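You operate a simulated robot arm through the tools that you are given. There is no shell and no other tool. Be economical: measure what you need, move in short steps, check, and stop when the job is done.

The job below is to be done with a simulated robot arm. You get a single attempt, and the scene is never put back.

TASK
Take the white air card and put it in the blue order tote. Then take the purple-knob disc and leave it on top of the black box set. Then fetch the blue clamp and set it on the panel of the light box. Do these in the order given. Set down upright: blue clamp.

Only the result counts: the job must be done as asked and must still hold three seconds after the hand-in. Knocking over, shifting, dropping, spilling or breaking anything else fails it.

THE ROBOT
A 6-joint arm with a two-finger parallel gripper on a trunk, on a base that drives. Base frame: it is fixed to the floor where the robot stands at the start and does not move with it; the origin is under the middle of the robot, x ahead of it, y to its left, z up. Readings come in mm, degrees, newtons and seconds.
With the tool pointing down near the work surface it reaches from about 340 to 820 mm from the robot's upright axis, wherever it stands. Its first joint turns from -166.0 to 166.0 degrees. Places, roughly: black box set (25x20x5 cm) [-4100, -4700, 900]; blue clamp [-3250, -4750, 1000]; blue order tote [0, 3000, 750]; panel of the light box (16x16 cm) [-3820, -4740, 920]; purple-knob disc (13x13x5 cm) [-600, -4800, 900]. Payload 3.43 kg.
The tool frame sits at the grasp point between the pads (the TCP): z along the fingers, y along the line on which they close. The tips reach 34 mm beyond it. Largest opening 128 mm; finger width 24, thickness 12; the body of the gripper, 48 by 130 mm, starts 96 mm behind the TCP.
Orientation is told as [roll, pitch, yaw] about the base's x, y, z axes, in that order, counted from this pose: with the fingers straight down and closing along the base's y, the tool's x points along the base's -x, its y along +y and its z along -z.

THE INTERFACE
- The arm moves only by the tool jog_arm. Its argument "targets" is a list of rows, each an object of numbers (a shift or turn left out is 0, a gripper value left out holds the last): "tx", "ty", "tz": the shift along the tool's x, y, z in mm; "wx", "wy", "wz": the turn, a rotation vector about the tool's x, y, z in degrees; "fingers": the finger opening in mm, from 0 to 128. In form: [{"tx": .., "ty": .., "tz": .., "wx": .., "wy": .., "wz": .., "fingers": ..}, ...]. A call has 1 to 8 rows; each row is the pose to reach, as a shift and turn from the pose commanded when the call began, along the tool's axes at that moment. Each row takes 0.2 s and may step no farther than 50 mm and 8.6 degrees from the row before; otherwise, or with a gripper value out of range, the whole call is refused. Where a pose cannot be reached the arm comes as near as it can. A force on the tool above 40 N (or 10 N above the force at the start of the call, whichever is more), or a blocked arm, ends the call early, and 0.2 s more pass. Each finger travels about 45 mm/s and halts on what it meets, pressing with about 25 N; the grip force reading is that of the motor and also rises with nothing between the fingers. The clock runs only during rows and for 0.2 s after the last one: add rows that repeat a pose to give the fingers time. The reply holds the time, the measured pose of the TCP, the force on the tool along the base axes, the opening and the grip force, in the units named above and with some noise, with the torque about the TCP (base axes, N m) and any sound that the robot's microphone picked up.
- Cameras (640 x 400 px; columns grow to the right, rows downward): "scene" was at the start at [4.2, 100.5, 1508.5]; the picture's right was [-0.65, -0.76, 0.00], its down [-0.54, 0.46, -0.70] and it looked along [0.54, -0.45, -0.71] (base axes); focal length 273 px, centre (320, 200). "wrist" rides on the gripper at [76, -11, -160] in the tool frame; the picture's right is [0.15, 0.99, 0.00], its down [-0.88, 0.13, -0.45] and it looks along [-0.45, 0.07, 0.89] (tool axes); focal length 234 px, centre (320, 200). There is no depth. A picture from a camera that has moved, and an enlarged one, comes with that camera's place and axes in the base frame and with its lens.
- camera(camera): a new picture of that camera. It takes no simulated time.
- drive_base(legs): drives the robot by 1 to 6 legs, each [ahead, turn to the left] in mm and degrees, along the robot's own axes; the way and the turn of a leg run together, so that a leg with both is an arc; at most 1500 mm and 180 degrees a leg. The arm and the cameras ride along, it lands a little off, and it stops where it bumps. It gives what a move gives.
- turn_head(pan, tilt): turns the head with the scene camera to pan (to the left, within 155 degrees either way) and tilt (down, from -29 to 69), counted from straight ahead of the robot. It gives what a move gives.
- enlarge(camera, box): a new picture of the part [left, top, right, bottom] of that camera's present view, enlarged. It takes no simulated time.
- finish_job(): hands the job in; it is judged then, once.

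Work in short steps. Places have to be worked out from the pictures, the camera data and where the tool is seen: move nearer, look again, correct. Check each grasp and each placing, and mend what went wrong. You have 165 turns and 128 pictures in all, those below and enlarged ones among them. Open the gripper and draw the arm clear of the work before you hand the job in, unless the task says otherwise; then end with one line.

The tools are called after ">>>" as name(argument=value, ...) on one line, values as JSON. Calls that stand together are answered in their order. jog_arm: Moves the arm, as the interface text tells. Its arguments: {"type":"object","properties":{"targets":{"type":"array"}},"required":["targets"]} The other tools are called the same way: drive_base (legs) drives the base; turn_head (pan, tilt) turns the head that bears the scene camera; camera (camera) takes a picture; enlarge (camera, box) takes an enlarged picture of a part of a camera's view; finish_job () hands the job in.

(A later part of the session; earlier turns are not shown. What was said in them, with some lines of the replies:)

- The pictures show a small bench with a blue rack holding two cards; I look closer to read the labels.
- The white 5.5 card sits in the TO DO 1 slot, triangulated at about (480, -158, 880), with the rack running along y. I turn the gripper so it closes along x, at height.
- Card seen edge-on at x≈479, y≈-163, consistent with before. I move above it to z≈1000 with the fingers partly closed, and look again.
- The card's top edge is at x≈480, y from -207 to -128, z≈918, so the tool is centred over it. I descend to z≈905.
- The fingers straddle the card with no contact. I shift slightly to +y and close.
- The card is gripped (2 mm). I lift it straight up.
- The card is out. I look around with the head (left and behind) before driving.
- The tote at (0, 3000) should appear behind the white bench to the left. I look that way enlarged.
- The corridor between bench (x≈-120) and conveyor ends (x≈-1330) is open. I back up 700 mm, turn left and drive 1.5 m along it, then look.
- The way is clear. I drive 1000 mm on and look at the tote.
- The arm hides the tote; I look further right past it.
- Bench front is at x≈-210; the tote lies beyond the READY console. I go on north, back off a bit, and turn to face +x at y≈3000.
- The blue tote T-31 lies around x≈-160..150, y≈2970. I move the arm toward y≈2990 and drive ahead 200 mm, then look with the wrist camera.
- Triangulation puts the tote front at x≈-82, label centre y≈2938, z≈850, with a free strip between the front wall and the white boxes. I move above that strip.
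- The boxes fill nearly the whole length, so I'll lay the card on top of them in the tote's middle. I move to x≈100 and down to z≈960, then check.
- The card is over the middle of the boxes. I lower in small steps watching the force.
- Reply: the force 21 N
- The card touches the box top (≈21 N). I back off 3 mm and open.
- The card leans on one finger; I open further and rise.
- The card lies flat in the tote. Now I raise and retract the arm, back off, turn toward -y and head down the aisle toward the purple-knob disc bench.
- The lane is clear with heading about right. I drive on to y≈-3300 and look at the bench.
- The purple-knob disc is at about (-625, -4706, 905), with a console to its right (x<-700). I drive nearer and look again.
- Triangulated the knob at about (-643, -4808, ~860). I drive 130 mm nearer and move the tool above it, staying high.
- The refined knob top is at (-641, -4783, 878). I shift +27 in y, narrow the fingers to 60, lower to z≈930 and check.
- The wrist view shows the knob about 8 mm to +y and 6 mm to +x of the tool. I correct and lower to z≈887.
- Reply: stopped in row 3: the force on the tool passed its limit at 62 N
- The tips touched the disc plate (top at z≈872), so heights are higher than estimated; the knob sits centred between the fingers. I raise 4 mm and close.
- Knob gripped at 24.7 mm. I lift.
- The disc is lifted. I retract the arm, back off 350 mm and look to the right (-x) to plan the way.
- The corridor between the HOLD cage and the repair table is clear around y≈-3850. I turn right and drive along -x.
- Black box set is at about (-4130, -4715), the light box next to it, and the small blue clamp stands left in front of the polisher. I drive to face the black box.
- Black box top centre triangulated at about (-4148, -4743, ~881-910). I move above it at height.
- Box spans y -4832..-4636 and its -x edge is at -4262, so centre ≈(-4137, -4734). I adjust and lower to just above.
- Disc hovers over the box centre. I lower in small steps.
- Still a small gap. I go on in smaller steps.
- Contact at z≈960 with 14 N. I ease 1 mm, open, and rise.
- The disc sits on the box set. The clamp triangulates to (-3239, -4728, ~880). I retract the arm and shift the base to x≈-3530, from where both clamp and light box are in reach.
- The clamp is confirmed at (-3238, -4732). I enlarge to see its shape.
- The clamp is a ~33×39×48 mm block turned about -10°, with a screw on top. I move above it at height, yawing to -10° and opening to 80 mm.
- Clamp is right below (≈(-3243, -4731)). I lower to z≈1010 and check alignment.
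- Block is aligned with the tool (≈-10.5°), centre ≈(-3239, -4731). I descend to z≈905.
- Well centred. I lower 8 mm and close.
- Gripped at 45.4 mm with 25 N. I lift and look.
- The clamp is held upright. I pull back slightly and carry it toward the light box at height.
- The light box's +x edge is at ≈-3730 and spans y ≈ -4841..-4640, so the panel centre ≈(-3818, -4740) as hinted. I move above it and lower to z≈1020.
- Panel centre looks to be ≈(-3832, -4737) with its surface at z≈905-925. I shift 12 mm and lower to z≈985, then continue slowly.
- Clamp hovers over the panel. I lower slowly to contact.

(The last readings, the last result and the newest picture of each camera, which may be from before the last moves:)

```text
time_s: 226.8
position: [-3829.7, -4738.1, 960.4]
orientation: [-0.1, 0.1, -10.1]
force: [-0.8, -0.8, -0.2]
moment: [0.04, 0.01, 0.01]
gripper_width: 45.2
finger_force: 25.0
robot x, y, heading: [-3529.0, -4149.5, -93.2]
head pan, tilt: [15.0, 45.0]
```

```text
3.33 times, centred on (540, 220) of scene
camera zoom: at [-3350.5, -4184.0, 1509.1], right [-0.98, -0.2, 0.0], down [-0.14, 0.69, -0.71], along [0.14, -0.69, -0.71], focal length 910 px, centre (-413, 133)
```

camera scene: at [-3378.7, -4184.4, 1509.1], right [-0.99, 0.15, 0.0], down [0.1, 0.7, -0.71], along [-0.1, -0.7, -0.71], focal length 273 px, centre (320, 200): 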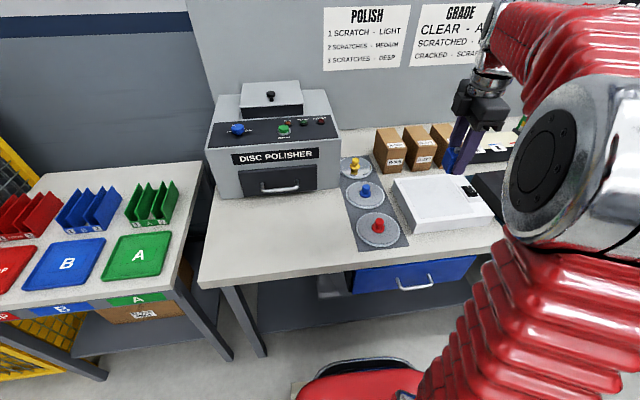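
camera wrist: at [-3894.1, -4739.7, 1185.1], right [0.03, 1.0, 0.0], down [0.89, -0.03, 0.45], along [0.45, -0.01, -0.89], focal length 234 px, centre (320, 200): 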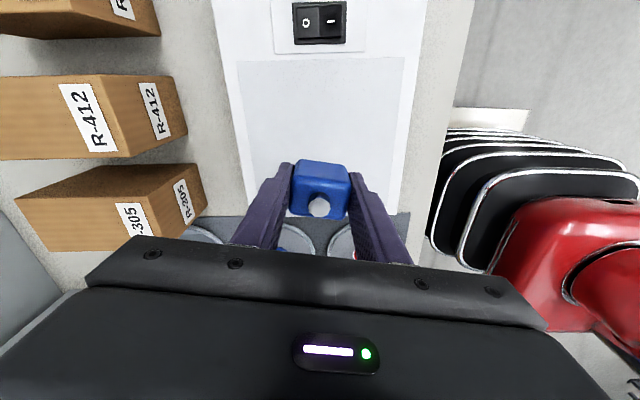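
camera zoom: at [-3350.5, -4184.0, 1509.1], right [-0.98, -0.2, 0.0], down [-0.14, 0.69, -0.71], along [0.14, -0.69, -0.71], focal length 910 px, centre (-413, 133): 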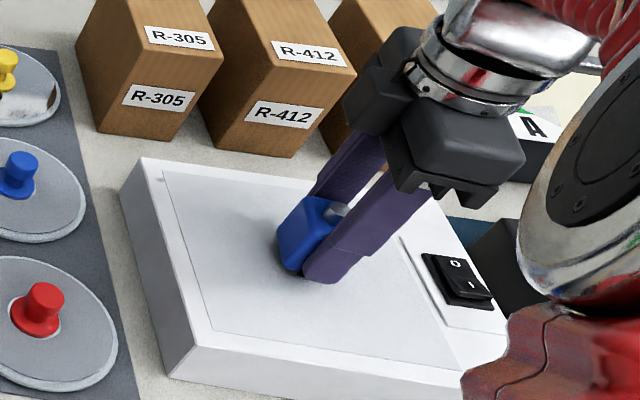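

Nearly down, no contact yet; I continue in 2-3 mm steps.

>>> jog_arm(targets=[{"tz": 2}, {"tz": 4}, {"tz": 6}])

```text
time_s: 227.6
position: [-3829.1, -4738.0, 953.3]
orientation: [0.0, 0.1, -10.1]
force: [0.2, 0.1, -0.4]
moment: [-0.01, 0.01, 0.0]
gripper_width: 45.2
finger_force: 24.8
robot x, y, heading: [-3533.2, -4153.1, -93.3]
head pan, tilt: [15.0, 45.0]
```

>>> jog_arm(targets=[{"tz": 2}, {"tz": 4}, {"tz": 5}])

```text
time_s: 228.4
position: [-3829.6, -4738.3, 951.7]
orientation: [-0.3, 0.2, -10.1]
force: [2.5, 2.6, 31.7]
moment: [0.43, -0.36, -0.02]
gripper_width: 45.2
finger_force: 24.9
robot x, y, heading: [-3528.9, -4153.3, -93.4]
head pan, tilt: [15.0, 45.0]
```

Contact at z≈952 (32 N). I back off 3 mm to unload and release, then rise.

>>> jog_arm(targets=[{"tz": -3}, {"tz": -3}, {"tz": -3, "fingers": 52}, {"tz": -3, "fingers": 65}, {"tz": -3, "fingers": 80}, {"tz": -3, "fingers": 80}, {"tz": -3, "fingers": 80}])

>>> camera(camera="wrist")

>>> jog_arm(targets=[{"tz": -20}, {"tz": -55}, {"tz": -100}, {"tz": -145}, {"tz": -190}])

>>> camera(camera="wrist")

>>> enlarge(camera="scene", box=[480, 160, 600, 280])

```text
time_s: 230.0
position: [-3829.9, -4737.5, 952.2]
orientation: [0.1, 0.2, -10.1]
force: [0.2, 0.2, 0.0]
moment: [-0.02, -0.02, -0.01]
gripper_width: 80.0
finger_force: 0.0
robot x, y, heading: [-3530.8, -4155.2, -93.5]
head pan, tilt: [15.0, 45.0]
```

```text
50 pictures are left
camera wrist: at [-3905.4, -4735.8, 1111.7], right [0.03, 1.0, 0.0], down [0.89, -0.03, 0.45], along [0.45, -0.01, -0.89], focal length 234 px, centre (320, 200)
```

wrist: 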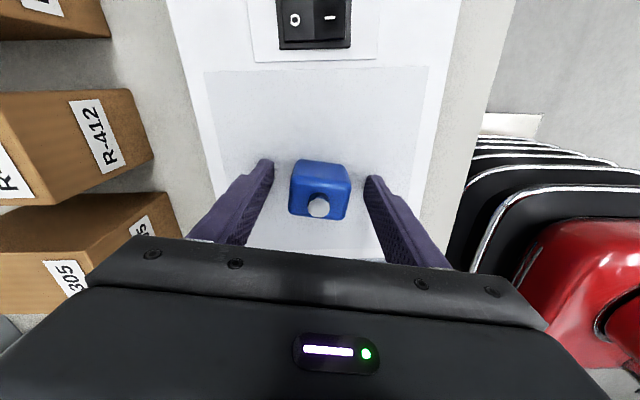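

```text
time_s: 231.2
position: [-3829.5, -4741.3, 1140.1]
orientation: [0.1, 0.1, -10.1]
force: [-1.1, -0.1, -0.8]
moment: [0.02, 0.0, 0.01]
gripper_width: 79.9
finger_force: 0.1
robot x, y, heading: [-3530.7, -4155.5, -93.4]
head pan, tilt: [15.0, 45.0]
```

```text
49 pictures are left
camera wrist: at [-3906.3, -4739.8, 1301.1], right [0.03, 1.0, 0.0], down [0.89, -0.03, 0.45], along [0.45, -0.01, -0.89], focal length 234 px, centre (320, 200)
```

wrist: 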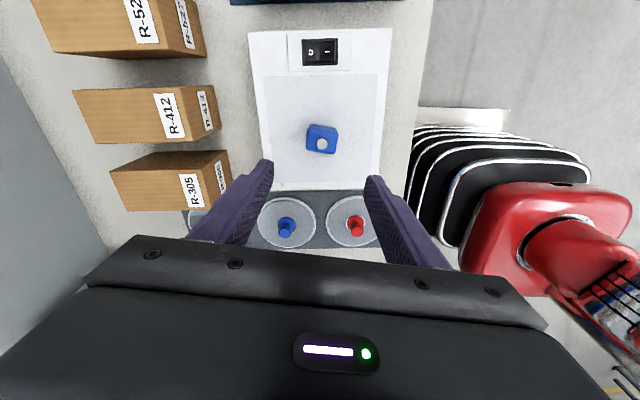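

```text
3.33 times, centred on (540, 220) of scene
camera zoom: at [-3350.5, -4184.1, 1509.1], right [-0.98, -0.2, 0.0], down [-0.14, 0.69, -0.71], along [0.14, -0.69, -0.71], focal length 910 px, centre (-413, 133)
```

zoom: 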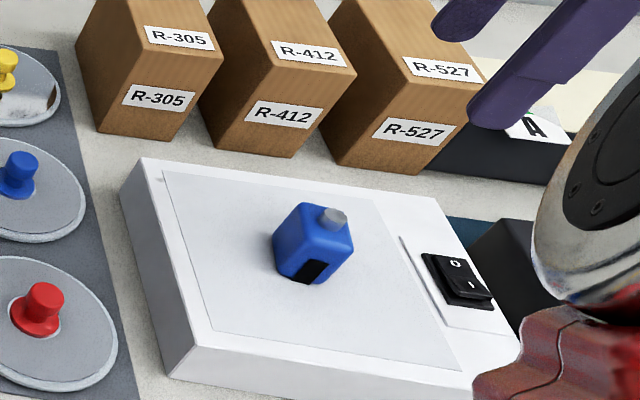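

The clamp stands upright in the middle of the panel. I draw the arm back clear and then check the result once.

>>> jog_arm(targets=[{"ty": 45, "tz": -10}, {"ty": 90, "tz": -10}, {"ty": 135, "tz": -10}, {"ty": 180, "tz": -10}])

>>> drive_base(legs=[[-250, 0]])

>>> turn_head(pan=0, tilt=38)

>>> camera(camera="scene")

```text
time_s: 232.2
position: [-3796.3, -4559.4, 1152.0]
orientation: [0.0, 0.1, -10.0]
force: [0.7, -0.3, 0.0]
moment: [0.04, 0.01, 0.0]
gripper_width: 80.2
finger_force: 0.0
robot x, y, heading: [-3533.6, -4152.8, -93.3]
head pan, tilt: [15.0, 45.0]
```

```text
time_s: 234.4
position: [-3783.4, -4307.0, 1151.7]
orientation: [0.0, 0.1, -10.4]
force: [0.1, -0.5, -0.3]
moment: [0.0, 0.0, 0.01]
gripper_width: 79.9
finger_force: 0.1
robot x, y, heading: [-3518.2, -3900.1, -93.4]
head pan, tilt: [15.0, 45.0]
```

```text
time_s: 235.2
position: [-3782.0, -4307.7, 1152.7]
orientation: [0.0, 0.1, -10.2]
force: [-0.9, 0.2, 1.2]
moment: [0.02, -0.01, 0.0]
gripper_width: 79.8
finger_force: 0.1
robot x, y, heading: [-3516.0, -3900.3, -93.8]
head pan, tilt: [0.0, 38.0]
```

```text
47 pictures are left
camera scene: at [-3356.7, -3939.4, 1519.3], right [-1.0, 0.06, 0.0], down [0.04, 0.61, -0.79], along [-0.05, -0.79, -0.62], focal length 273 px, centre (320, 200)
```

scene: 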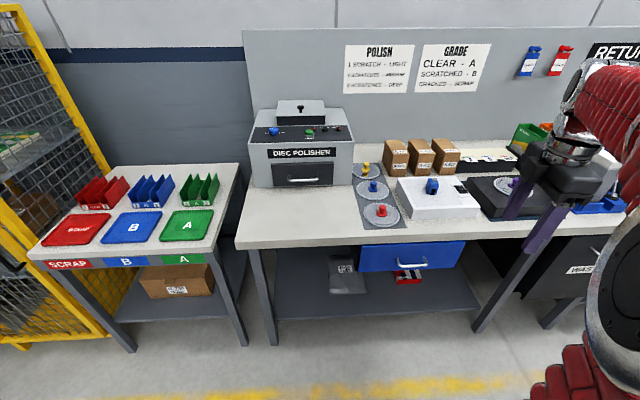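

The clamp is upright on the panel, the disc is on the box set, and the arm is clear, so I hand in.

>>> finish_job()

```text
The job is handed in.
```

The job is handed in: the white 5.5 card lies in the blue order tote, the purple-knob disc is on top of the black box set, and the blue clamp stands upright on the light box panel, done in that order.
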